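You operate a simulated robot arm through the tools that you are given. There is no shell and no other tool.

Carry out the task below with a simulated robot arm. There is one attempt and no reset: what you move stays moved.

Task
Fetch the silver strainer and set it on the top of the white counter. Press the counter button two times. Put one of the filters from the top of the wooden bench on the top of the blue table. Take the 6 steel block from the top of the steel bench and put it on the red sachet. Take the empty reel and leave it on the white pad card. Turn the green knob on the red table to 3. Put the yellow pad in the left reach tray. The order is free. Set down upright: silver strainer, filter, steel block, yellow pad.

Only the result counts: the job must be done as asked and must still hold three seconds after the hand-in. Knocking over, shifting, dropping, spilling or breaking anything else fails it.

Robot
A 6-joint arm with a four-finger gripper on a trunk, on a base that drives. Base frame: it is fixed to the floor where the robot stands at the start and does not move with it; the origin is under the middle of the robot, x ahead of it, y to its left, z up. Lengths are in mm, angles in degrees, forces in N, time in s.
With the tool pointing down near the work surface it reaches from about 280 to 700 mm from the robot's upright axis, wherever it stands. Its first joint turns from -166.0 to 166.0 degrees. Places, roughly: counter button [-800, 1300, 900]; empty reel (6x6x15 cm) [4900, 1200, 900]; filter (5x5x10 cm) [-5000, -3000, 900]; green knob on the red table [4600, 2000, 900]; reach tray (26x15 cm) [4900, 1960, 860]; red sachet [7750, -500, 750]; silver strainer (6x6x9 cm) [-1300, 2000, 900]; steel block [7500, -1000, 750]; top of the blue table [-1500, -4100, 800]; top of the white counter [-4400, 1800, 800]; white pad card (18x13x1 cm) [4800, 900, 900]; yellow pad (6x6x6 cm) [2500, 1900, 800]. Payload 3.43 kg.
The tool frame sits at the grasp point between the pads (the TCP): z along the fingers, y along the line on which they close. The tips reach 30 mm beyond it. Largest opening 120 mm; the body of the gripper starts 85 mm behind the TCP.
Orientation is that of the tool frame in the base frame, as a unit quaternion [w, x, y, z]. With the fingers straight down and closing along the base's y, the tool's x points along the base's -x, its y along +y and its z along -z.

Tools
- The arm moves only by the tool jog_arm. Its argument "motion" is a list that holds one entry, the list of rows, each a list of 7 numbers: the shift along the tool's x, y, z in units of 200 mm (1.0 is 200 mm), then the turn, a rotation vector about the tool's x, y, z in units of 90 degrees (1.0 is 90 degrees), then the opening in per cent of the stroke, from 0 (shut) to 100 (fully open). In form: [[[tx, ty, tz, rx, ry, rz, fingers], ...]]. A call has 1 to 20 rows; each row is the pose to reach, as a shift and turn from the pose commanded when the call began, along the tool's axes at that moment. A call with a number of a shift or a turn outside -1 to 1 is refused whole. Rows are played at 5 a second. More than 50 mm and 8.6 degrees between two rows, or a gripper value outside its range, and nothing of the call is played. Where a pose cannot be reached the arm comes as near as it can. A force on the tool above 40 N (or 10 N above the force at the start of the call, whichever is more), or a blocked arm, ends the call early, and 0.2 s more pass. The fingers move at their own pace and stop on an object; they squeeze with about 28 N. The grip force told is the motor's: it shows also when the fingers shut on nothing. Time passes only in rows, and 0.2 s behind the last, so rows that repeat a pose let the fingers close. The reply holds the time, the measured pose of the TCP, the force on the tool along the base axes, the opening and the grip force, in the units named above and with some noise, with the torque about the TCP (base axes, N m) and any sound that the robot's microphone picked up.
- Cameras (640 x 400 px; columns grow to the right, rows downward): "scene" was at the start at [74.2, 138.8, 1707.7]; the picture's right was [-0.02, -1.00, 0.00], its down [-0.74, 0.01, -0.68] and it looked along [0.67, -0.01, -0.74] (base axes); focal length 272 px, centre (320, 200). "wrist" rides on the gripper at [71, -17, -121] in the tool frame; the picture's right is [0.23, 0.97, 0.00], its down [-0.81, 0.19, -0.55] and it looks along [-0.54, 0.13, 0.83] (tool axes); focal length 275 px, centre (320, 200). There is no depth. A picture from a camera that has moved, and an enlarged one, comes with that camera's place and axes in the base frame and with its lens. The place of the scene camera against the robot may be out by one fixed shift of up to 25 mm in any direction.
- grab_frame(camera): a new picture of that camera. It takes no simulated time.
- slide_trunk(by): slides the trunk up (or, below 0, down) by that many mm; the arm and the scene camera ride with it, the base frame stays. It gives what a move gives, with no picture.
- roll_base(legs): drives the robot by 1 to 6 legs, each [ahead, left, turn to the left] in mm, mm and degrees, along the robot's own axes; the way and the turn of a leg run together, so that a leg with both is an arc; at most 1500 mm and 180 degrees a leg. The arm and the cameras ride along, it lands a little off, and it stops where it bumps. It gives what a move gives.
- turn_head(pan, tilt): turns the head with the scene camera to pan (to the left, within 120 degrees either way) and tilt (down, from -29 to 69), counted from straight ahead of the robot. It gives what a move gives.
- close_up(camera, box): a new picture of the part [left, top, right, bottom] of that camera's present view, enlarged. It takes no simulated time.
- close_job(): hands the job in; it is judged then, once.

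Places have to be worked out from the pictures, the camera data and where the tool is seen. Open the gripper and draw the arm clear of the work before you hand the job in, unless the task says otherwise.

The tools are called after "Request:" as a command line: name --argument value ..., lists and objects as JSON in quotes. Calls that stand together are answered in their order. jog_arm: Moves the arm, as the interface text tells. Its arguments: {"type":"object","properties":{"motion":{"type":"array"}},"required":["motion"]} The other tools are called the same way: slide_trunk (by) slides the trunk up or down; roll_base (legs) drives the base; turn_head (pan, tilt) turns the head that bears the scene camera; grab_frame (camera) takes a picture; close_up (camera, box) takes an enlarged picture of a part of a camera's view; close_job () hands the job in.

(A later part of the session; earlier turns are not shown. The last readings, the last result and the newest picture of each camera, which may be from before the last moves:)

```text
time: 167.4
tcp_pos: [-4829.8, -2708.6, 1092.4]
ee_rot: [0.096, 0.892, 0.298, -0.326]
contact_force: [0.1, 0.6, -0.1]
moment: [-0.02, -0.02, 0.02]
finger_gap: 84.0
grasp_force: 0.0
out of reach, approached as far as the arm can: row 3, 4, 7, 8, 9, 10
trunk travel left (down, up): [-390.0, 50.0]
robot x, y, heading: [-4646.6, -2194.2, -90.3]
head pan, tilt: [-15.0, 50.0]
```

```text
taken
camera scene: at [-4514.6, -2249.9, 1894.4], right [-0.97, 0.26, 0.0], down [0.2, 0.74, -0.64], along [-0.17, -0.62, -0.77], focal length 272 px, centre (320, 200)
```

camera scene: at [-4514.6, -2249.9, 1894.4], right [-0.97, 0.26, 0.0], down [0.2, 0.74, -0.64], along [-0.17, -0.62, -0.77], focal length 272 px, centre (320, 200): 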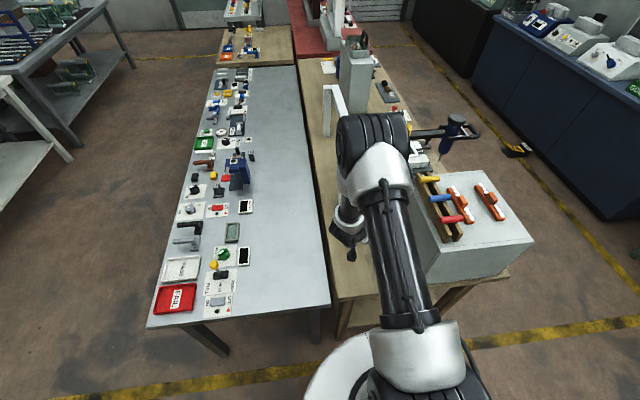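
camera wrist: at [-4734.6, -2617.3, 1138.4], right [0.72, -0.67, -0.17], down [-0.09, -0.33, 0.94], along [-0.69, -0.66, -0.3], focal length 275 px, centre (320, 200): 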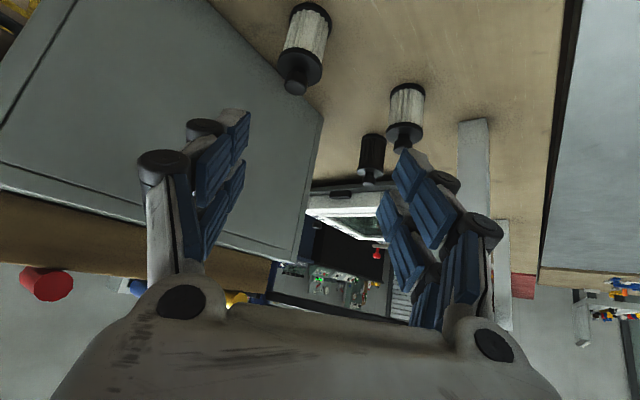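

The tool has the right pitch (z' ≈ [-0.52, -0.37, -0.77]) though the position fell ~45 mm off the command. From the wrist image F1's axis is at [-4935, -2745], top z≈952; I move to a pre-grasp point along the tool axis.

Request:
jog_arm --motion '[[[0.05, -0.04, 0.1, 0, 0, 0, 70], [0.1, -0.08, 0.2, 0, 0, 0, 70], [0.15, -0.12, 0.3, 0, 0, 0, 70], [0.19, -0.143, 0.4, 0, 0, 0, 70], [0.19, -0.143, 0.4, 0, 0, 0, 70]]]'

Request:
grab_frame --camera "wrist"

Request:
grab_frame --camera "scene"

```text
time: 168.6
tcp_pos: [-4868.9, -2730.2, 1008.4]
ee_rot: [0.101, 0.891, 0.298, -0.327]
contact_force: [0.5, 0.2, -0.6]
moment: [0.01, -0.01, 0.01]
finger_gap: 83.8
grasp_force: 0.0
out of reach, approached as far as the arm can: row 1, 2, 3, 4, 5
trunk travel left (down, up): [-390.0, 50.0]
robot x, y, heading: [-4652.3, -2196.6, -89.7]
head pan, tilt: [-15.0, 50.0]
```

```text
taken
camera wrist: at [-4774.6, -2638.7, 1055.9], right [0.72, -0.67, -0.16], down [-0.09, -0.32, 0.94], along [-0.69, -0.66, -0.29], focal length 275 px, centre (320, 200)
```

wrist: 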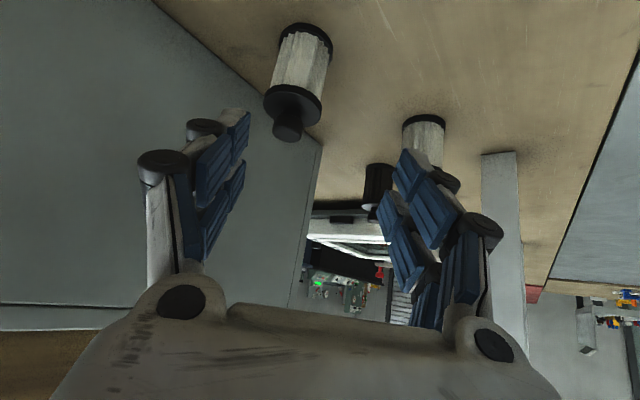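

```text
taken
camera scene: at [-4514.4, -2250.2, 1894.4], right [-0.97, 0.26, 0.0], down [0.2, 0.74, -0.64], along [-0.17, -0.62, -0.77], focal length 272 px, centre (320, 200)
```

scene: 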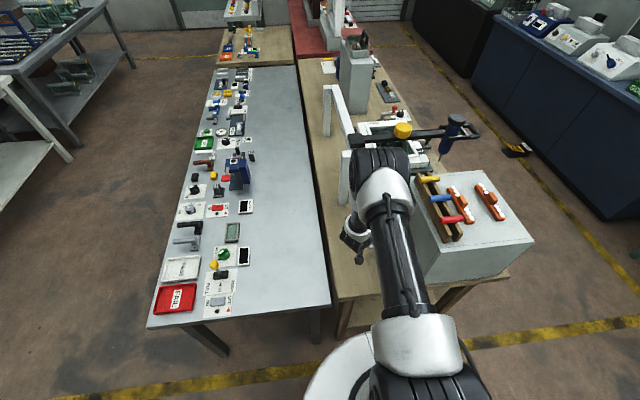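

The arm is too folded at this distance (targets flagged out of reach, y off by ~80 mm). I back the base away by 120 mm to give the pitched tool room.

Request:
roll_base --legs '[[-120, 0, 0]]'

Request:
jog_arm --motion '[[[0, 0, -0.02, 0, 0, 0, 70], [0, 0, -0.02, 0, 0, 0, 70]]]'

```text
time: 169.8
tcp_pos: [-4870.8, -2610.9, 1009.6]
ee_rot: [0.101, 0.891, 0.298, -0.326]
contact_force: [0.0, 0.3, 0.2]
moment: [-0.04, 0.0, 0.04]
finger_gap: 84.0
grasp_force: 0.1
trunk travel left (down, up): [-390.0, 50.0]
robot x, y, heading: [-4646.2, -2079.6, -89.9]
head pan, tilt: [-15.0, 50.0]
```

```text
time: 170.4
tcp_pos: [-4866.9, -2610.8, 1012.1]
ee_rot: [0.1, 0.892, 0.298, -0.326]
contact_force: [-0.9, -0.4, -1.1]
moment: [0.0, 0.0, 0.02]
finger_gap: 84.2
grasp_force: 0.0
trunk travel left (down, up): [-390.0, 50.0]
robot x, y, heading: [-4651.2, -2077.0, -89.9]
head pan, tilt: [-15.0, 50.0]
```

The command reference is back in step with the measured pose. I move to the pre-grasp point 110 mm before F1 along the tool axis.

Request:
jog_arm --motion '[[[-0.06, 0.116, 0.095, 0, 0, 0, 70], [-0.122, 0.232, 0.19, 0, 0, 0, 70], [-0.1835, 0.348, 0.285, 0, 0, 0, 70], [-0.1835, 0.348, 0.285, 0, 0, 0, 70]]]'

Request:
grab_frame --camera "wrist"

Request:
grab_frame --camera "scene"

```text
time: 171.4
tcp_pos: [-4878.9, -2705.3, 992.1]
ee_rot: [0.101, 0.891, 0.298, -0.327]
contact_force: [0.2, -1.1, 0.8]
moment: [-0.02, 0.02, 0.03]
finger_gap: 84.1
grasp_force: 0.1
trunk travel left (down, up): [-390.0, 50.0]
robot x, y, heading: [-4650.2, -2075.3, -89.8]
head pan, tilt: [-15.0, 50.0]
```

```text
taken
camera wrist: at [-4783.8, -2613.2, 1038.5], right [0.72, -0.67, -0.16], down [-0.09, -0.32, 0.94], along [-0.69, -0.66, -0.29], focal length 275 px, centre (320, 200)
```

wrist: 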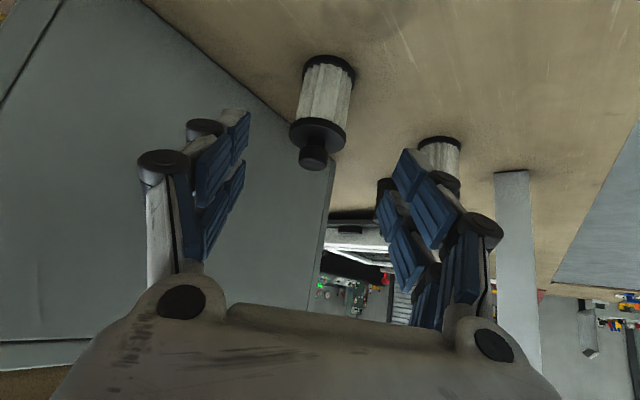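

```text
taken
camera scene: at [-4514.9, -2131.1, 1894.4], right [-0.97, 0.26, 0.0], down [0.2, 0.74, -0.64], along [-0.17, -0.62, -0.77], focal length 272 px, centre (320, 200)
```

scene: 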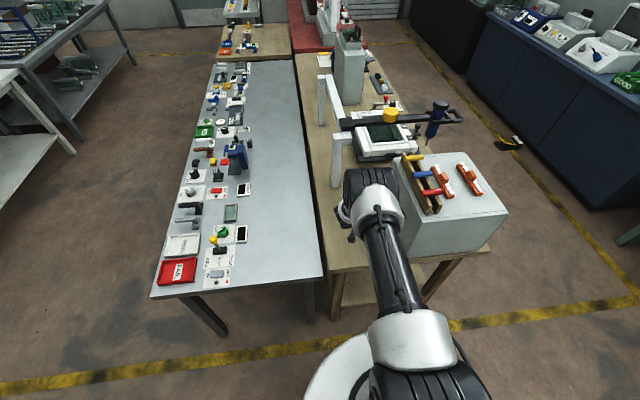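

F1 is centred between the fingers along the approach line. I advance 108 mm along the tool axis.

Request:
jog_arm --motion '[[[0, 0, 0.12, 0, 0, 0, 70], [0, 0, 0.24, 0, 0, 0, 70], [0, 0, 0.36, 0, 0, 0, 70], [0, 0, 0.46, 0, 0, 0, 70], [0, 0, 0.54, 0, 0, 0, 70], [0, 0, 0.54, 0, 0, 0, 70]]]'

Request:
grab_frame --camera "wrist"

Request:
grab_frame --camera "scene"

```text
time: 172.8
tcp_pos: [-4934.0, -2744.2, 907.0]
ee_rot: [0.101, 0.891, 0.298, -0.326]
contact_force: [-0.2, -0.6, 0.1]
moment: [-0.04, -0.01, 0.01]
finger_gap: 83.9
grasp_force: 0.0
trunk travel left (down, up): [-390.0, 50.0]
robot x, y, heading: [-4649.3, -2078.5, -89.9]
head pan, tilt: [-15.0, 50.0]
```

```text
taken
camera wrist: at [-4839.1, -2653.3, 954.9], right [0.72, -0.67, -0.16], down [-0.09, -0.32, 0.94], along [-0.69, -0.66, -0.3], focal length 275 px, centre (320, 200)
```

wrist: 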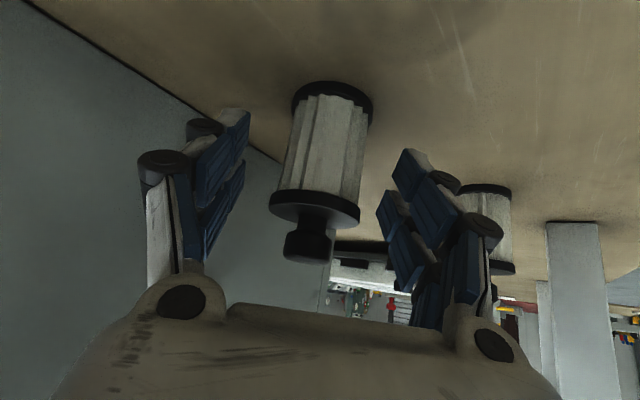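

```text
taken
camera scene: at [-4514.8, -2132.0, 1894.4], right [-0.97, 0.26, 0.0], down [0.2, 0.74, -0.64], along [-0.17, -0.62, -0.77], focal length 272 px, centre (320, 200)
```

scene: 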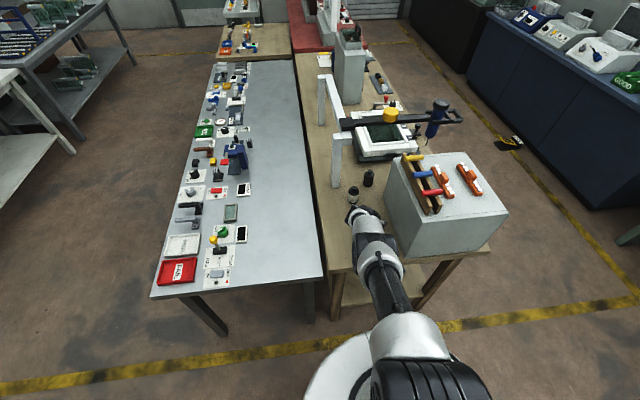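

F1 sits between the pads. I close the gripper.

Request:
jog_arm --motion '[[[0, 0, 0, 0, 0, 0, 45], [0, 0, 0, 0, 0, 0, 20], [0, 0, 0, 0, 0, 0, 20], [0, 0, 0, 0, 0, 0, 20], [0, 0, 0, 0, 0, 0, 20]]]'

Request:
grab_frame --camera "wrist"

```text
time: 174.1
tcp_pos: [-4933.5, -2744.5, 909.5]
ee_rot: [0.101, 0.891, 0.298, -0.327]
contact_force: [1.0, 0.5, 1.5]
moment: [-0.01, 0.01, -0.01]
finger_gap: 46.9
grasp_force: 28.1
trunk travel left (down, up): [-390.0, 50.0]
robot x, y, heading: [-4651.1, -2077.8, -90.1]
head pan, tilt: [-15.0, 50.0]
```

```text
taken
camera wrist: at [-4839.1, -2653.4, 955.2], right [0.72, -0.67, -0.16], down [-0.09, -0.32, 0.94], along [-0.69, -0.66, -0.3], focal length 275 px, centre (320, 200)
```

wrist: 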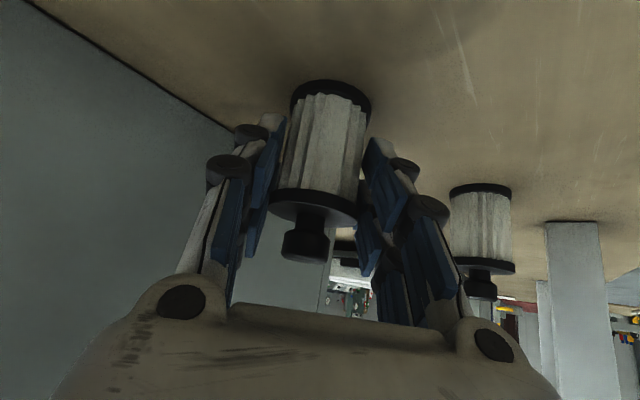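

Gripped at 47 mm, 28 N. I lift straight up 160 mm.

Request:
jog_arm --motion '[[[-0.064, -0.002, -0.077, 0, 0, 0, 20], [-0.16, -0.006, -0.192, 0, 0, 0, 20], [-0.288, -0.01, -0.346, 0, 0, 0, 20], [-0.415, -0.015, -0.5, 0, 0, 0, 20], [-0.511, -0.018, -0.615, 0, 0, 0, 20], [-0.511, -0.018, -0.615, 0, 0, 0, 20]]]'

Request:
grab_frame --camera "wrist"

Request:
grab_frame --camera "scene"

```text
time: 175.4
tcp_pos: [-4934.2, -2744.9, 1067.7]
ee_rot: [0.101, 0.892, 0.297, -0.327]
contact_force: [0.2, -0.2, -0.9]
moment: [0.01, 0.0, -0.04]
finger_gap: 46.6
grasp_force: 27.6
trunk travel left (down, up): [-390.0, 50.0]
robot x, y, heading: [-4647.0, -2076.3, -89.9]
head pan, tilt: [-15.0, 50.0]
```

```text
taken
camera wrist: at [-4839.8, -2652.6, 1114.8], right [0.72, -0.67, -0.16], down [-0.09, -0.32, 0.94], along [-0.69, -0.66, -0.3], focal length 275 px, centre (320, 200)
```

wrist: 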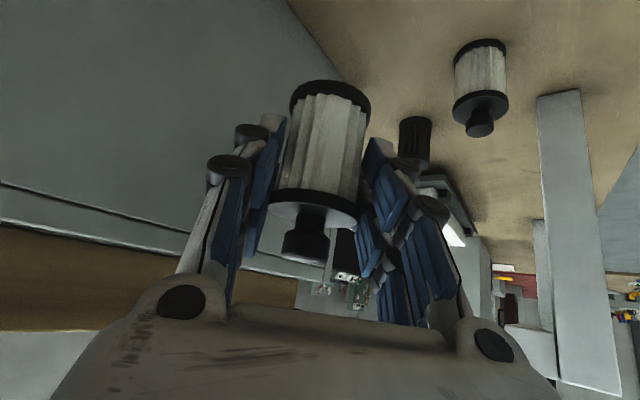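

```text
taken
camera scene: at [-4515.1, -2132.4, 1894.3], right [-0.97, 0.26, 0.0], down [0.2, 0.74, -0.64], along [-0.17, -0.62, -0.77], focal length 272 px, centre (320, 200)
```

scene: 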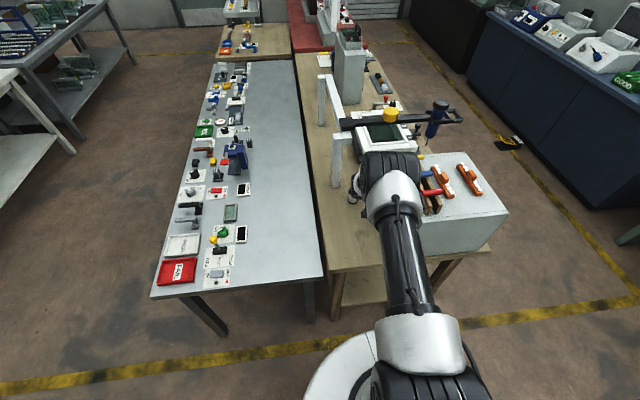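

The filter is held upright in the tilted hand. I reverse away from the bench, then strafe along the cross aisle toward the blue table at [-1500, -4100] and look.

Request:
roll_base --legs '[[-480, 0, 0], [0, 1500, 0]]'

Request:
turn_head --pan 30 --tilt 20

Request:
grab_frame --camera "scene"

```text
time: 185.4
tcp_pos: [-3423.5, -2267.1, 1066.2]
ee_rot: [0.1, 0.892, 0.296, -0.328]
contact_force: [0.5, 0.4, -2.1]
moment: [0.03, -0.03, 0.01]
finger_gap: 46.5
grasp_force: 27.9
trunk travel left (down, up): [-390.0, 50.0]
robot x, y, heading: [-3138.1, -1602.0, -90.1]
head pan, tilt: [-15.0, 50.0]
```

```text
time: 186.5
tcp_pos: [-3424.8, -2267.1, 1066.2]
ee_rot: [0.101, 0.892, 0.296, -0.327]
contact_force: [0.2, 0.2, -0.8]
moment: [-0.01, -0.02, -0.01]
finger_gap: 46.8
grasp_force: 28.0
trunk travel left (down, up): [-390.0, 50.0]
robot x, y, heading: [-3139.1, -1604.2, -90.0]
head pan, tilt: [30.0, 20.0]
```

```text
taken
camera scene: at [-2936.3, -1662.2, 1939.9], right [-0.87, -0.5, 0.0], down [-0.17, 0.3, -0.94], along [0.47, -0.82, -0.34], focal length 272 px, centre (320, 200)
```

scene: 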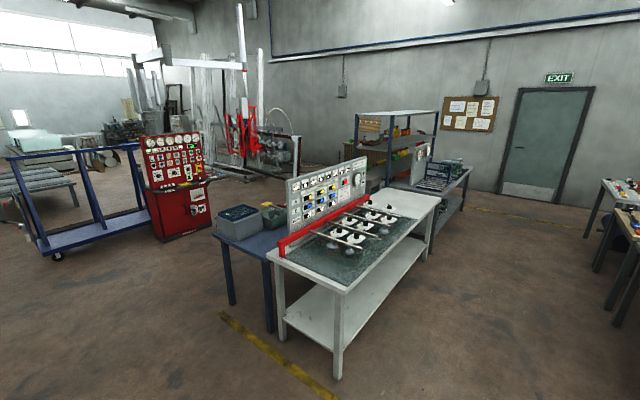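

The blue table lies beyond the white panel table; its +y end edge is about y≈-3045, x -1670…-1050. I go ahead 500 mm into the wider aisle, then strafe left to face that end.

Request:
roll_base --legs '[[500, 0, 0], [0, 1500, 0], [0, 330, 0]]'

Request:
turn_head --pan 0 --tilt 35

Request:
grab_frame --camera "scene"

Request:
grab_frame --camera "wrist"

```text
time: 198.3
tcp_pos: [-1594.8, -2774.7, 1067.7]
ee_rot: [0.1, 0.892, 0.295, -0.328]
contact_force: [0.9, 0.8, -0.9]
moment: [0.03, -0.01, -0.01]
finger_gap: 46.3
grasp_force: 28.6
trunk travel left (down, up): [-390.0, 50.0]
robot x, y, heading: [-1303.9, -2111.3, -90.2]
head pan, tilt: [30.0, 20.0]
```

```text
time: 199.2
tcp_pos: [-1594.5, -2774.3, 1067.6]
ee_rot: [0.1, 0.893, 0.294, -0.327]
contact_force: [0.2, -0.7, -1.1]
moment: [0.02, -0.01, -0.01]
finger_gap: 46.0
grasp_force: 28.3
trunk travel left (down, up): [-390.0, 50.0]
robot x, y, heading: [-1306.1, -2111.5, -90.4]
head pan, tilt: [0.0, 35.0]
```

```text
taken
camera scene: at [-1150.9, -2178.9, 1916.1], right [-1.0, 0.01, 0.0], down [0.0, 0.57, -0.82], along [0.0, -0.82, -0.57], focal length 272 px, centre (320, 200)
```

scene: 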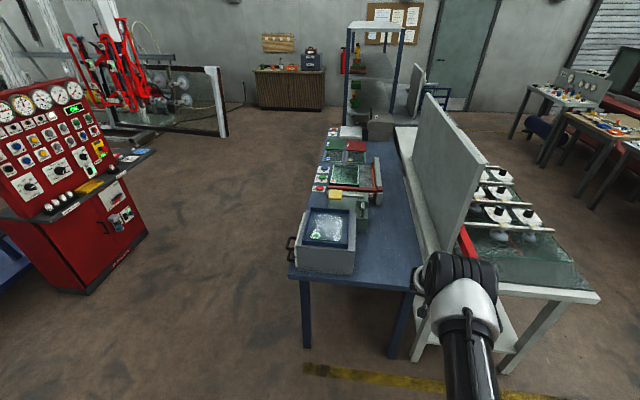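

```text
taken
camera wrist: at [-1499.6, -2683.2, 1114.8], right [0.72, -0.68, -0.16], down [-0.09, -0.32, 0.94], along [-0.69, -0.66, -0.29], focal length 275 px, centre (320, 200)
```

wrist: 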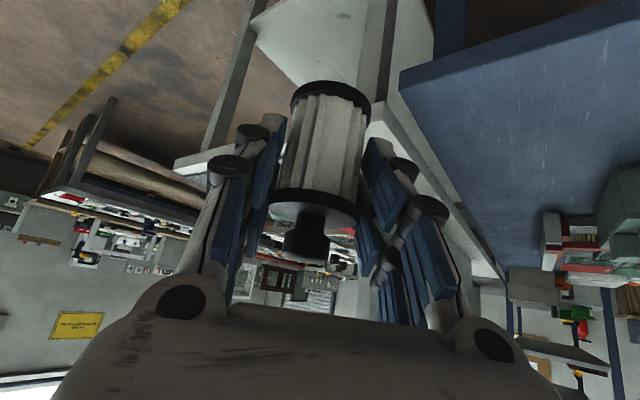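

The free part of the blue top is the strip between the grey crate (x>-1345) and the white panel (x≈-1790). I'll turn the base so the tilted tool approaches along the table's length and put the filter near [-1520, -3180].

Request:
roll_base --legs '[[0, 0, 40], [-269, -320, 0]]'

Request:
turn_head --pan -20 --tilt 45

Request:
grab_frame --camera "scene"

Request:
grab_frame --camera "wrist"

```text
time: 203.7
tcp_pos: [-1517.7, -2798.9, 1067.3]
ee_rot: [0.206, 0.737, 0.583, -0.272]
contact_force: [-0.2, 0.0, -1.1]
moment: [0.01, 0.0, 0.0]
finger_gap: 46.2
grasp_force: 27.7
trunk travel left (down, up): [-390.0, 50.0]
robot x, y, heading: [-1726.3, -2104.5, -50.0]
head pan, tilt: [0.0, 35.0]
```

```text
time: 204.5
tcp_pos: [-1516.7, -2798.8, 1067.3]
ee_rot: [0.206, 0.737, 0.583, -0.273]
contact_force: [-0.5, 0.0, -0.8]
moment: [0.02, -0.01, -0.01]
finger_gap: 46.4
grasp_force: 28.1
trunk travel left (down, up): [-390.0, 50.0]
robot x, y, heading: [-1725.6, -2105.1, -50.2]
head pan, tilt: [-20.0, 45.0]
```

```text
taken
camera scene: at [-1586.6, -2075.8, 1901.3], right [-0.94, -0.34, 0.0], down [-0.24, 0.66, -0.71], along [0.24, -0.67, -0.71], focal length 272 px, centre (320, 200)
```

scene: 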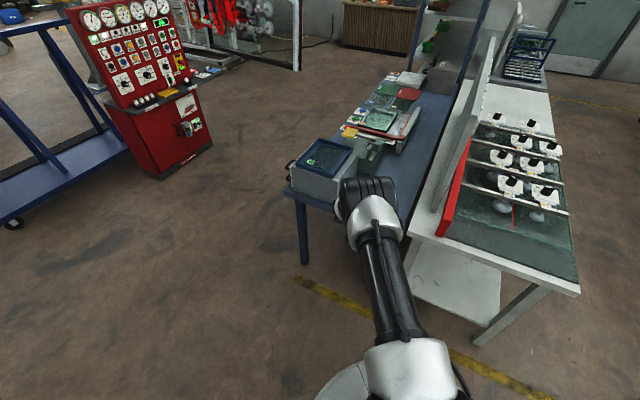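

```text
taken
camera wrist: at [-1502.9, -2666.6, 1114.7], right [0.99, -0.06, -0.16], down [0.14, -0.31, 0.94], along [-0.1, -0.95, -0.3], focal length 275 px, centre (320, 200)
```

wrist: 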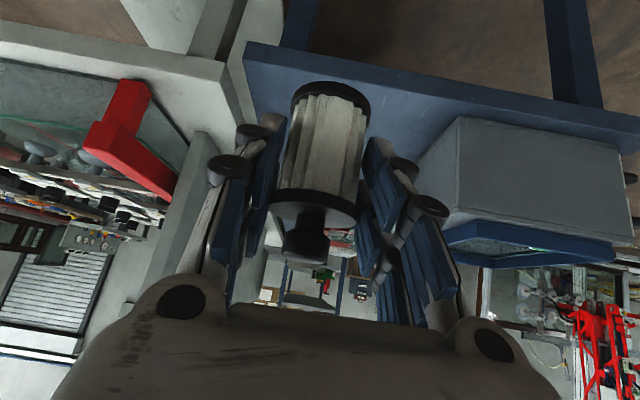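

The wrist view shows the free blue strip right ahead between the white table and the crate. I drive in the last ~380 mm.

Request:
roll_base --legs '[[287, -250, 0]]'

Request:
grab_frame --camera "wrist"

Request:
turn_head --pan 0 --tilt 50

Request:
grab_frame --camera "scene"

```text
time: 206.9
tcp_pos: [-1523.2, -3180.0, 1066.8]
ee_rot: [0.206, 0.737, 0.583, -0.273]
contact_force: [0.5, -0.6, -1.3]
moment: [0.01, -0.01, 0.02]
finger_gap: 46.4
grasp_force: 28.6
trunk travel left (down, up): [-390.0, 50.0]
robot x, y, heading: [-1734.2, -2485.4, -50.4]
head pan, tilt: [-20.0, 45.0]
```

```text
taken
camera wrist: at [-1510.0, -3047.6, 1114.5], right [0.99, -0.06, -0.16], down [0.14, -0.31, 0.94], along [-0.1, -0.95, -0.3], focal length 275 px, centre (320, 200)
```

wrist: 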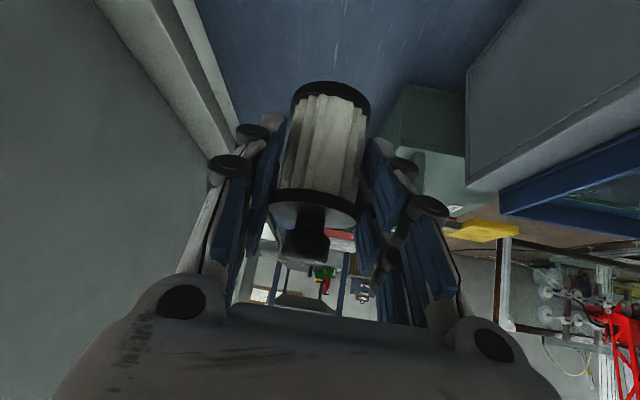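

```text
time: 207.7
tcp_pos: [-1523.9, -3179.3, 1068.6]
ee_rot: [0.206, 0.737, 0.583, -0.273]
contact_force: [0.2, 1.1, -0.3]
moment: [0.02, -0.03, -0.03]
finger_gap: 46.3
grasp_force: 28.3
trunk travel left (down, up): [-390.0, 50.0]
robot x, y, heading: [-1729.1, -2485.6, -50.3]
head pan, tilt: [0.0, 50.0]
```

```text
taken
camera scene: at [-1572.3, -2439.1, 1894.4], right [-0.77, -0.64, 0.0], down [-0.49, 0.59, -0.64], along [0.41, -0.49, -0.77], focal length 272 px, centre (320, 200)
```

scene: 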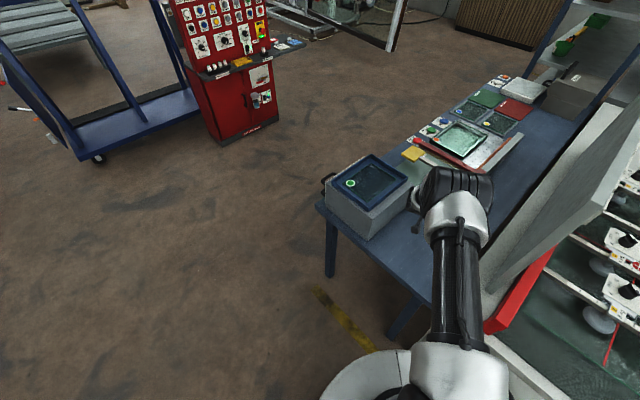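

The drop point is clear. I lower the trunk 170 mm, then feel down with small arm steps.

Request:
slide_trunk --by -165

Request:
grab_frame --camera "wrist"

Request:
grab_frame --camera "scene"

```text
time: 209.6
tcp_pos: [-1524.0, -3179.1, 902.7]
ee_rot: [0.206, 0.737, 0.583, -0.273]
contact_force: [0.1, 0.3, -1.1]
moment: [0.01, 0.03, -0.01]
finger_gap: 46.0
grasp_force: 27.9
trunk travel left (down, up): [-225.0, 215.0]
robot x, y, heading: [-1730.5, -2484.3, -50.2]
head pan, tilt: [0.0, 50.0]
```

```text
taken
camera wrist: at [-1510.0, -3047.2, 950.0], right [0.99, -0.06, -0.16], down [0.14, -0.31, 0.94], along [-0.1, -0.95, -0.29], focal length 275 px, centre (320, 200)
```

wrist: 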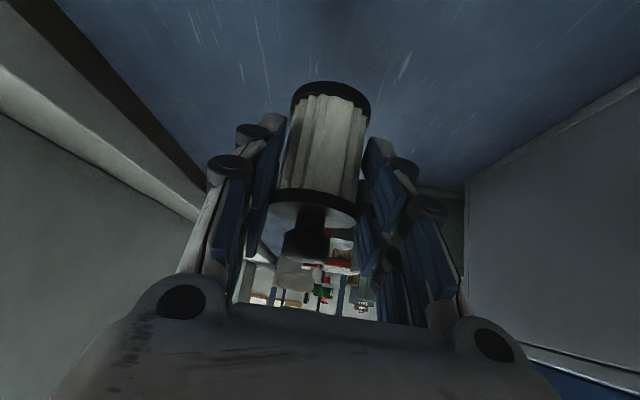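

```text
taken
camera scene: at [-1572.3, -2439.0, 1729.5], right [-0.77, -0.64, 0.0], down [-0.49, 0.59, -0.64], along [0.41, -0.49, -0.77], focal length 272 px, centre (320, 200)
```

scene: 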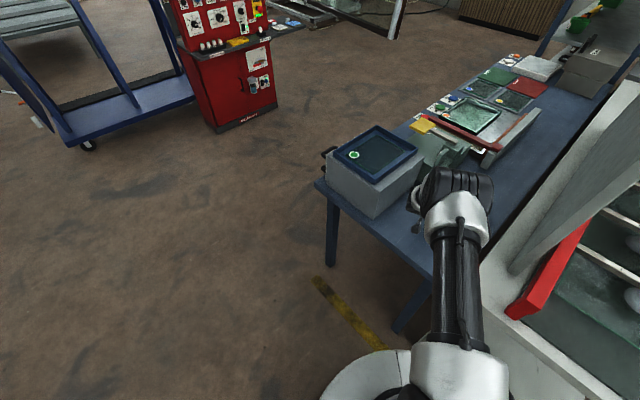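

Request:
jog_arm --motion '[[[0.048, 0.001, 0.057, 0, 0, 0, 20], [0.0964, 0.002, 0.115, 0, 0, 0, 20], [0.1125, 0.003, 0.134, 0, 0, 0, 20], [0.122, 0.003, 0.1455, 0, 0, 0, 20], [0.122, 0.003, 0.1455, 0, 0, 0, 20]]]'

```text
time: 210.8
tcp_pos: [-1523.2, -3179.4, 864.9]
ee_rot: [0.205, 0.737, 0.584, -0.273]
contact_force: [0.7, -0.5, -1.0]
moment: [0.02, 0.03, 0.01]
finger_gap: 46.2
grasp_force: 28.5
trunk travel left (down, up): [-225.0, 215.0]
robot x, y, heading: [-1732.7, -2482.9, -50.3]
head pan, tilt: [0.0, 50.0]
```

No contact yet at z=865; I continue in 2-3 mm steps.

Request:
jog_arm --motion '[[[0.008, 0, 0.0096, 0, 0, 0, 20], [0.016, 0, 0.019, 0, 0, 0, 20], [0.024, 0.0005, 0.0287, 0, 0, 0, 20], [0.024, 0.0005, 0.0287, 0, 0, 0, 20]]]'

```text
time: 211.8
tcp_pos: [-1524.2, -3179.4, 858.3]
ee_rot: [0.207, 0.737, 0.583, -0.274]
contact_force: [-1.5, 1.4, 7.0]
moment: [0.14, 0.1, -0.01]
finger_gap: 46.1
grasp_force: 28.0
trunk travel left (down, up): [-225.0, 215.0]
robot x, y, heading: [-1731.8, -2485.0, -49.9]
head pan, tilt: [0.0, 50.0]
```

Touching with 7 N. I open the fingers and retract back along the tool axis.

Request:
jog_arm --motion '[[[0.002, 0, 0.002, 0, 0, 0, 20], [0.002, 0, 0.002, 0, 0, 0, 45], [0.002, 0, 0.002, 0, 0, 0, 60], [0.002, 0, 0.002, 0, 0, 0, 70], [0, 0, 0, 0, 0, 0, 72], [0, 0, 0, 0, 0, 0, 72]]]'

Request:
grab_frame --camera "wrist"

```text
time: 213.2
tcp_pos: [-1523.7, -3179.1, 857.7]
ee_rot: [0.205, 0.737, 0.583, -0.273]
contact_force: [0.6, 0.6, 0.0]
moment: [-0.01, -0.01, 0.0]
finger_gap: 86.5
grasp_force: 0.1
trunk travel left (down, up): [-225.0, 215.0]
robot x, y, heading: [-1730.5, -2485.3, -50.1]
head pan, tilt: [0.0, 50.0]
```

```text
taken
camera wrist: at [-1510.1, -3047.1, 904.3], right [0.99, -0.06, -0.16], down [0.14, -0.31, 0.94], along [-0.1, -0.95, -0.3], focal length 275 px, centre (320, 200)
```

wrist: 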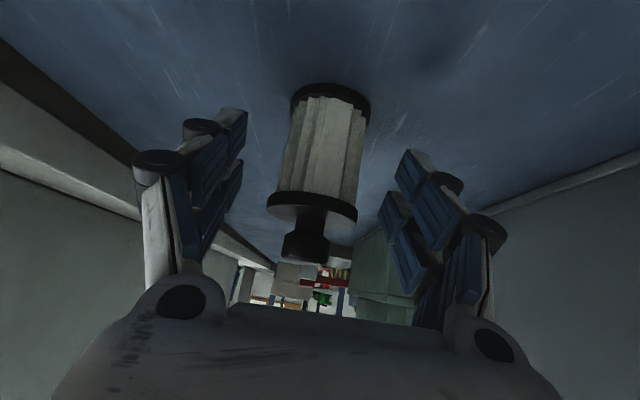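

The filter stands free. I retract 180 mm along the tool axis.

Request:
jog_arm --motion '[[[0, 0, -0.05, 0, 0, 0, 72], [0, 0, -0.15, 0, 0, 0, 72], [0, 0, -0.3, 0, 0, 0, 72], [0, 0, -0.5, 0, 0, 0, 72], [0, 0, -0.7, 0, 0, 0, 72], [0, 0, -0.9, 0, 0, 0, 72]]]'

Request:
grab_frame --camera "wrist"

Request:
slide_trunk --by 165

Request:
roll_base --legs '[[-300, 260, 0]]'

Request:
grab_frame --camera "scene"

```text
time: 214.6
tcp_pos: [-1493.8, -3065.3, 995.9]
ee_rot: [0.206, 0.737, 0.583, -0.273]
contact_force: [0.5, 1.1, 0.1]
moment: [-0.01, 0.01, -0.01]
finger_gap: 86.4
grasp_force: 0.4
trunk travel left (down, up): [-225.0, 215.0]
robot x, y, heading: [-1728.1, -2483.3, -50.3]
head pan, tilt: [0.0, 50.0]
```

```text
taken
camera wrist: at [-1480.3, -2933.8, 1042.5], right [0.99, -0.06, -0.16], down [0.14, -0.31, 0.94], along [-0.1, -0.95, -0.29], focal length 275 px, centre (320, 200)
```

wrist: 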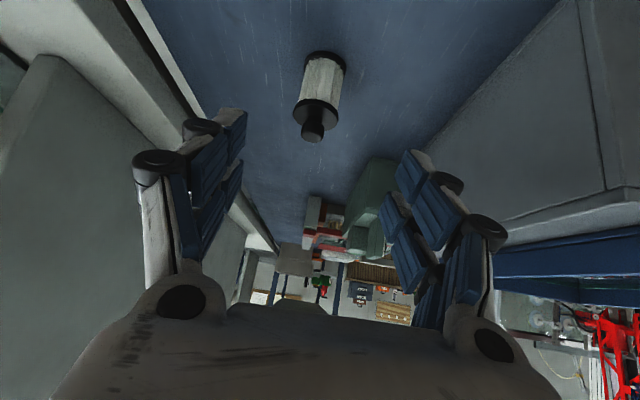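

```text
time: 216.5
tcp_pos: [-1493.6, -3068.0, 1159.0]
ee_rot: [0.205, 0.737, 0.583, -0.273]
contact_force: [-0.1, 0.4, -0.6]
moment: [0.0, 0.01, -0.01]
finger_gap: 86.2
grasp_force: 0.1
trunk travel left (down, up): [-390.0, 50.0]
robot x, y, heading: [-1731.4, -2484.0, -50.2]
head pan, tilt: [0.0, 50.0]
```

```text
time: 218.9
tcp_pos: [-1484.2, -2674.5, 1159.7]
ee_rot: [0.207, 0.736, 0.584, -0.273]
contact_force: [0.1, -0.3, 0.0]
moment: [0.01, -0.01, 0.02]
finger_gap: 86.4
grasp_force: 0.0
trunk travel left (down, up): [-390.0, 50.0]
robot x, y, heading: [-1718.0, -2090.6, -50.3]
head pan, tilt: [0.0, 50.0]
```

```text
taken
camera scene: at [-1563.0, -2045.5, 1894.3], right [-0.77, -0.64, 0.0], down [-0.49, 0.59, -0.64], along [0.41, -0.49, -0.77], focal length 272 px, centre (320, 200)
```

scene: 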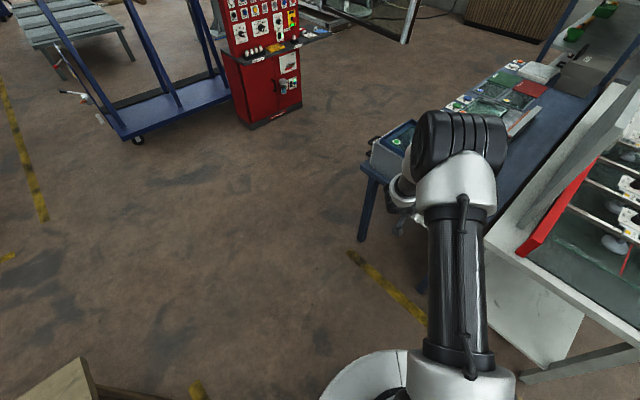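

The filter stands upright on the blue table. Now I return the tool to vertical, then head toward the +x half of the hall (yellow pad, red table, steel bench).

Request:
jog_arm --motion '[[[0, 0, -0.03, -0.0229, 0.0457, -0.0628, 50], [0, 0, -0.06, -0.0457, 0.0915, -0.1256, 50], [0, 0, -0.1, -0.0686, 0.1372, -0.1884, 50], [0, 0, -0.13, -0.0915, 0.183, -0.2512, 50], [0, 0, -0.16, -0.1143, 0.2287, -0.3141, 50], [0, 0, -0.2, -0.1372, 0.2745, -0.3769, 50], [0, 0, -0.23, -0.1601, 0.3202, -0.4397, 50], [0, 0, -0.26, -0.1829, 0.366, -0.5025, 50], [0, 0, -0.3, -0.2058, 0.4117, -0.5653, 50], [0, 0, -0.3, -0.2058, 0.4117, -0.5653, 50]]]'

Request:
roll_base --legs '[[0, 0, 50]]'

Request:
turn_head --pan 0 --tilt 15

Request:
grab_frame --camera "scene"

```text
time: 221.2
tcp_pos: [-1474.2, -2636.4, 1205.2]
ee_rot: [-0.006, 0.425, 0.905, 0.0]
contact_force: [0.2, -0.8, 0.1]
moment: [-0.02, -0.02, 0.02]
finger_gap: 59.8
grasp_force: 0.0
trunk travel left (down, up): [-390.0, 50.0]
robot x, y, heading: [-1724.7, -2093.5, -50.0]
head pan, tilt: [0.0, 50.0]
```

```text
time: 223.8
tcp_pos: [-1145.4, -2252.4, 1205.8]
ee_rot: [-0.006, 0.003, 1.0, -0.005]
contact_force: [-1.9, 0.1, -0.3]
moment: [0.02, -0.03, 0.0]
finger_gap: 59.8
grasp_force: 0.0
trunk travel left (down, up): [-390.0, 50.0]
robot x, y, heading: [-1724.9, -2094.5, -0.3]
head pan, tilt: [0.0, 50.0]
```

```text
time: 224.8
tcp_pos: [-1145.3, -2252.3, 1205.6]
ee_rot: [-0.005, 0.003, 1.0, -0.003]
contact_force: [0.0, -0.5, 0.8]
moment: [0.04, -0.04, 0.03]
finger_gap: 60.1
grasp_force: 0.1
trunk travel left (down, up): [-390.0, 50.0]
robot x, y, heading: [-1721.1, -2095.9, -0.3]
head pan, tilt: [0.0, 15.0]
```

```text
taken
camera scene: at [-1633.2, -1952.3, 1948.0], right [0.0, -1.0, 0.0], down [-0.26, 0.0, -0.97], along [0.97, 0.0, -0.26], focal length 272 px, centre (320, 200)
```

scene: 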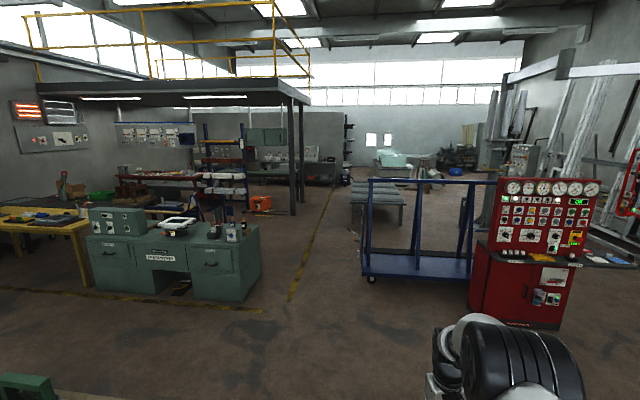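

The corridor between the green cabinet and the blue cart is clear. I drive +x through it and look again.

Request:
roll_base --legs '[[1500, 0, 0], [1500, 260, 0.3], [1000, 200, 0]]'

Request:
turn_head --pan 20 --tilt 15

Request:
grab_frame --camera "scene"

Request:
turn_head --pan 70 --tilt 15

Request:
grab_frame --camera "scene"

```text
refused: leg 2 is longer than a leg can be; nothing moved
```

```text
time: 225.7
tcp_pos: [-1145.5, -2251.4, 1205.4]
ee_rot: [-0.007, 0.003, 1.0, -0.004]
contact_force: [-0.5, 0.3, 0.0]
moment: [0.03, -0.01, 0.0]
finger_gap: 60.1
grasp_force: 0.0
trunk travel left (down, up): [-390.0, 50.0]
robot x, y, heading: [-1717.5, -2093.8, -0.2]
head pan, tilt: [20.0, 15.0]
```

```text
taken
camera scene: at [-1638.9, -1920.5, 1948.1], right [0.34, -0.94, 0.0], down [-0.24, -0.09, -0.97], along [0.91, 0.33, -0.26], focal length 272 px, centre (320, 200)
```

scene: 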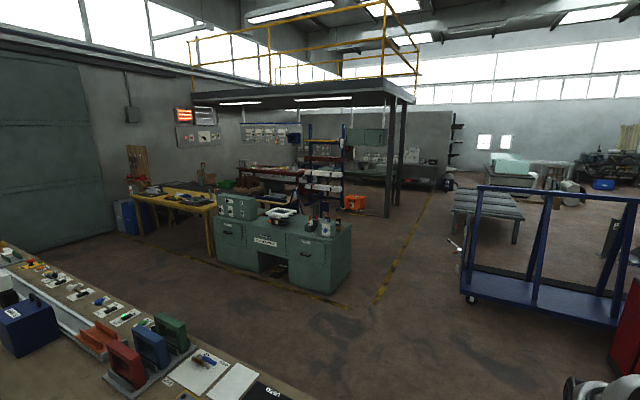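

```text
time: 226.8
tcp_pos: [-1145.4, -2251.8, 1205.5]
ee_rot: [-0.006, 0.004, 1.0, -0.004]
contact_force: [-0.1, -0.4, 0.5]
moment: [0.03, 0.0, 0.0]
finger_gap: 59.9
grasp_force: 0.1
trunk travel left (down, up): [-390.0, 50.0]
robot x, y, heading: [-1721.5, -2090.3, -0.1]
head pan, tilt: [70.0, 15.0]
```

```text
taken
camera scene: at [-1694.5, -1864.4, 1948.1], right [0.94, -0.34, 0.0], down [-0.09, -0.24, -0.97], along [0.33, 0.91, -0.26], focal length 272 px, centre (320, 200)
```

scene: 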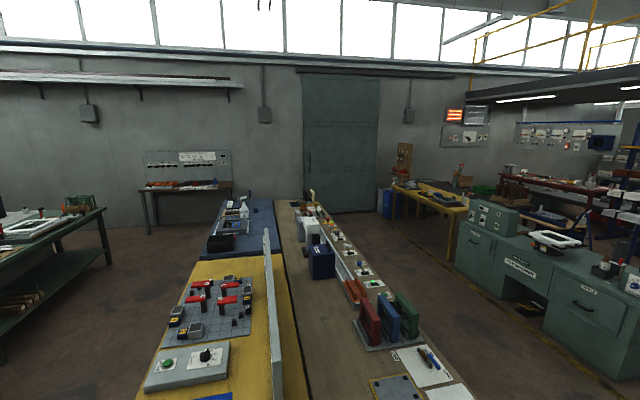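

Leg length must stay ≤1500 mm; I resend the drive with shorter legs.

Request:
roll_base --legs '[[1500, 0, 0], [1400, 240, 0], [1000, 200, 0]]'

Request:
turn_head --pan 10 --tilt 15

Request:
grab_frame --camera "scene"

Request:
turn_head --pan 70 --tilt 18

Request:
grab_frame --camera "scene"

```text
time: 245.8
tcp_pos: [2743.4, -1820.9, 1206.0]
ee_rot: [-0.005, 0.005, 1.0, -0.004]
contact_force: [-0.4, -0.3, 0.7]
moment: [0.01, 0.03, 0.0]
finger_gap: 60.1
grasp_force: 0.0
trunk travel left (down, up): [-390.0, 50.0]
robot x, y, heading: [2167.7, -1658.8, 0.0]
head pan, tilt: [70.0, 15.0]
```

```text
time: 247.1
tcp_pos: [2742.7, -1820.8, 1206.6]
ee_rot: [-0.005, 0.004, 1.0, -0.004]
contact_force: [0.3, -0.3, -0.3]
moment: [0.0, 0.0, -0.02]
finger_gap: 60.1
grasp_force: 0.0
trunk travel left (down, up): [-390.0, 50.0]
robot x, y, heading: [2171.3, -1660.7, -0.2]
head pan, tilt: [10.0, 15.0]
```

```text
taken
camera scene: at [2254.5, -1504.2, 1948.1], right [0.17, -0.99, 0.0], down [-0.26, -0.04, -0.97], along [0.95, 0.17, -0.26], focal length 272 px, centre (320, 200)
```

scene: 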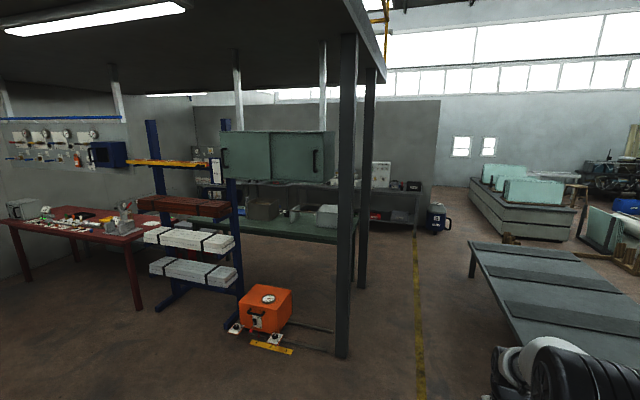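

```text
time: 248.3
tcp_pos: [2743.3, -1822.0, 1206.7]
ee_rot: [-0.007, 0.005, 1.0, -0.005]
contact_force: [0.4, 0.4, -0.3]
moment: [-0.01, 0.02, -0.01]
finger_gap: 59.9
grasp_force: 0.2
trunk travel left (down, up): [-390.0, 50.0]
robot x, y, heading: [2167.5, -1661.0, -0.3]
head pan, tilt: [70.0, 18.0]
```

```text
taken
camera scene: at [2194.8, -1432.7, 1943.2], right [0.94, -0.35, 0.0], down [-0.11, -0.29, -0.95], along [0.33, 0.89, -0.31], focal length 272 px, centre (320, 200)
```

scene: 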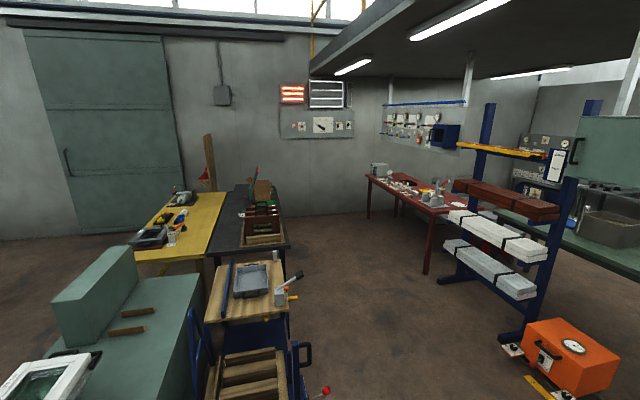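

I see the corridor between the black table and the red table/rack. I zoom on the black table (yellow pad ≈ [2500, 1900]) and on the red table.

Request:
close_up --camera "scene" --box '[190, 150, 318, 230]'

Request:
close_up --camera "scene" --box '[350, 140, 478, 220]'

```text
5.00 times, centred on (254, 190) of scene
camera zoom: at [2194.8, -1432.7, 1943.2], right [0.94, -0.35, 0.0], down [-0.11, -0.29, -0.95], along [0.33, 0.89, -0.31], focal length 1362 px, centre (650, 250)
```

zoom: 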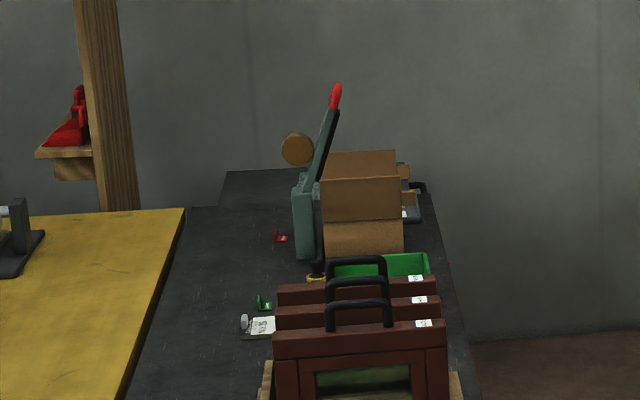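

```text
5.00 times, centred on (414, 180) of scene
camera zoom: at [2194.8, -1432.7, 1943.2], right [0.94, -0.35, 0.0], down [-0.11, -0.29, -0.95], along [0.33, 0.89, -0.31], focal length 1362 px, centre (-150, 300)
```

zoom: 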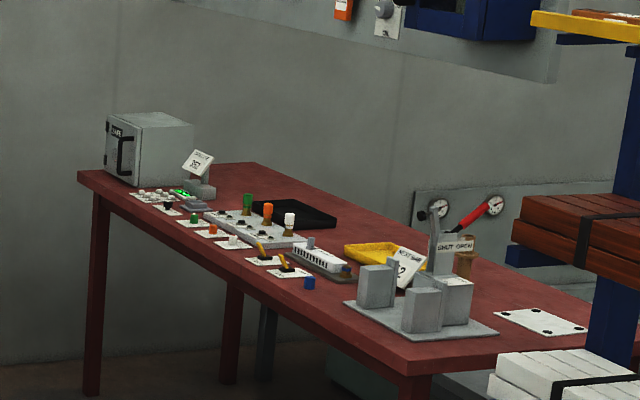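

The red table holds the knobs, trays and fixtures. I drive into the corridor (x≈3350) and then strafe toward +y between the black and the red tables.

Request:
roll_base --legs '[[1180, 100, 0], [0, 1500, 0], [0, 1300, 0]]'

Request:
turn_head --pan 100 --tilt 30

Request:
grab_frame --camera "scene"

Request:
turn_head --pan 20 --tilt 30

Request:
grab_frame --camera "scene"

```text
time: 267.4
tcp_pos: [3919.9, 1059.9, 1205.1]
ee_rot: [-0.006, 0.008, 1.0, -0.004]
contact_force: [0.4, -0.5, 0.7]
moment: [0.03, 0.0, 0.02]
finger_gap: 60.0
grasp_force: 0.0
trunk travel left (down, up): [-390.0, 50.0]
robot x, y, heading: [3343.4, 1226.6, -0.3]
head pan, tilt: [70.0, 18.0]
```

```text
time: 268.4
tcp_pos: [3918.8, 1059.3, 1205.7]
ee_rot: [-0.006, 0.007, 1.0, -0.005]
contact_force: [0.5, -0.7, -0.3]
moment: [-0.03, -0.01, -0.02]
finger_gap: 59.9
grasp_force: 0.0
trunk travel left (down, up): [-390.0, 50.0]
robot x, y, heading: [3345.8, 1222.5, -0.6]
head pan, tilt: [100.0, 30.0]
```

```text
taken
camera scene: at [3325.7, 1453.7, 1923.9], right [0.99, 0.16, 0.0], down [0.08, -0.49, -0.87], along [-0.14, 0.85, -0.5], focal length 272 px, centre (320, 200)
```

scene: 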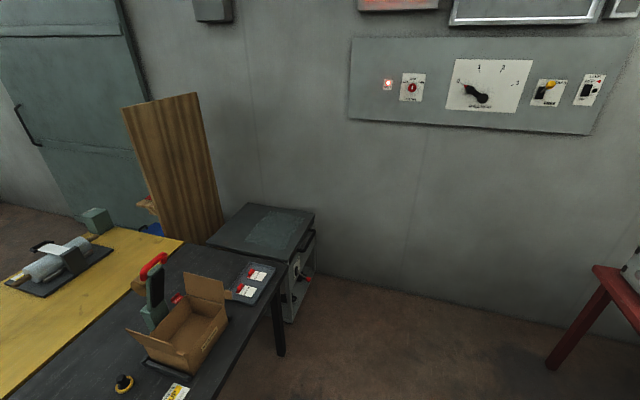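

```text
time: 269.9
tcp_pos: [3918.7, 1060.6, 1205.8]
ee_rot: [-0.007, 0.007, 1.0, -0.004]
contact_force: [-0.3, -1.3, 0.7]
moment: [0.0, 0.05, -0.01]
finger_gap: 59.8
grasp_force: 0.0
trunk travel left (down, up): [-390.0, 50.0]
robot x, y, heading: [3344.0, 1221.1, -0.4]
head pan, tilt: [20.0, 30.0]
```

```text
taken
camera scene: at [3425.7, 1394.7, 1923.9], right [0.33, -0.94, 0.0], down [-0.47, -0.17, -0.87], along [0.82, 0.29, -0.5], focal length 272 px, centre (320, 200)
```

scene: 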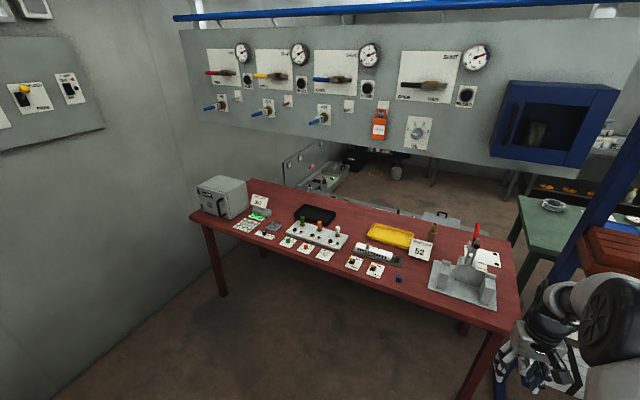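

A full view of the red table. I zoom to identify tray, knob, reel and pad card.

Request:
close_up --camera "scene" --box '[180, 170, 340, 270]'

Request:
close_up --camera "scene" --box '[330, 210, 522, 330]'

Request:
turn_head --pan 120 --tilt 40

Request:
grab_frame --camera "scene"

```text
4.00 times, centred on (260, 220) of scene
camera zoom: at [3425.7, 1394.7, 1923.9], right [0.33, -0.94, 0.0], down [-0.47, -0.17, -0.87], along [0.82, 0.29, -0.5], focal length 1090 px, centre (560, 120)
```

zoom: 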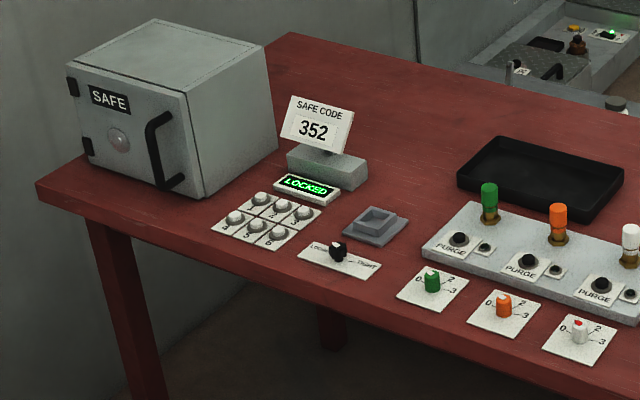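

```text
3.33 times, centred on (426, 270) of scene
camera zoom: at [3425.7, 1394.7, 1923.9], right [0.33, -0.94, 0.0], down [-0.47, -0.17, -0.87], along [0.82, 0.29, -0.5], focal length 908 px, centre (-33, -33)
```

zoom: 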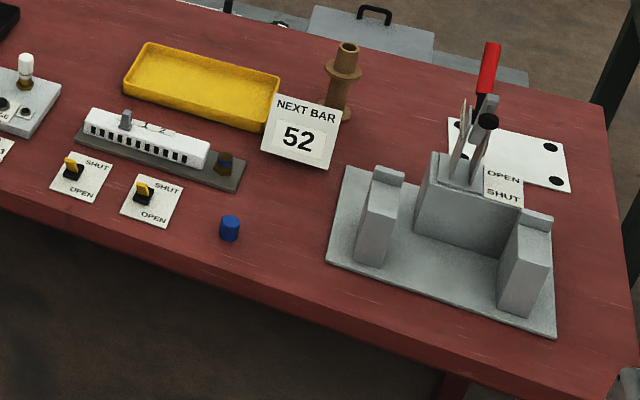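

```text
time: 271.7
tcp_pos: [3919.1, 1059.0, 1205.8]
ee_rot: [-0.006, 0.007, 1.0, -0.005]
contact_force: [0.0, 0.3, -0.3]
moment: [0.0, -0.02, 0.03]
finger_gap: 60.0
grasp_force: 0.1
trunk travel left (down, up): [-390.0, 50.0]
robot x, y, heading: [3348.3, 1225.2, -0.5]
head pan, tilt: [120.0, 40.0]
```

```text
taken
camera scene: at [3298.7, 1438.6, 1908.5], right [0.87, 0.49, 0.0], down [0.32, -0.56, -0.77], along [-0.38, 0.67, -0.64], focal length 272 px, centre (320, 200)
```

scene: 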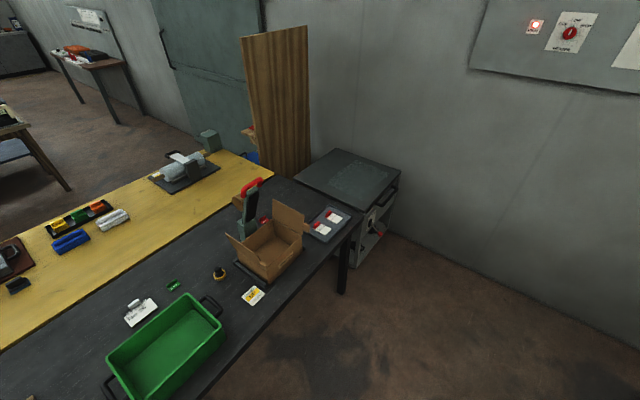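

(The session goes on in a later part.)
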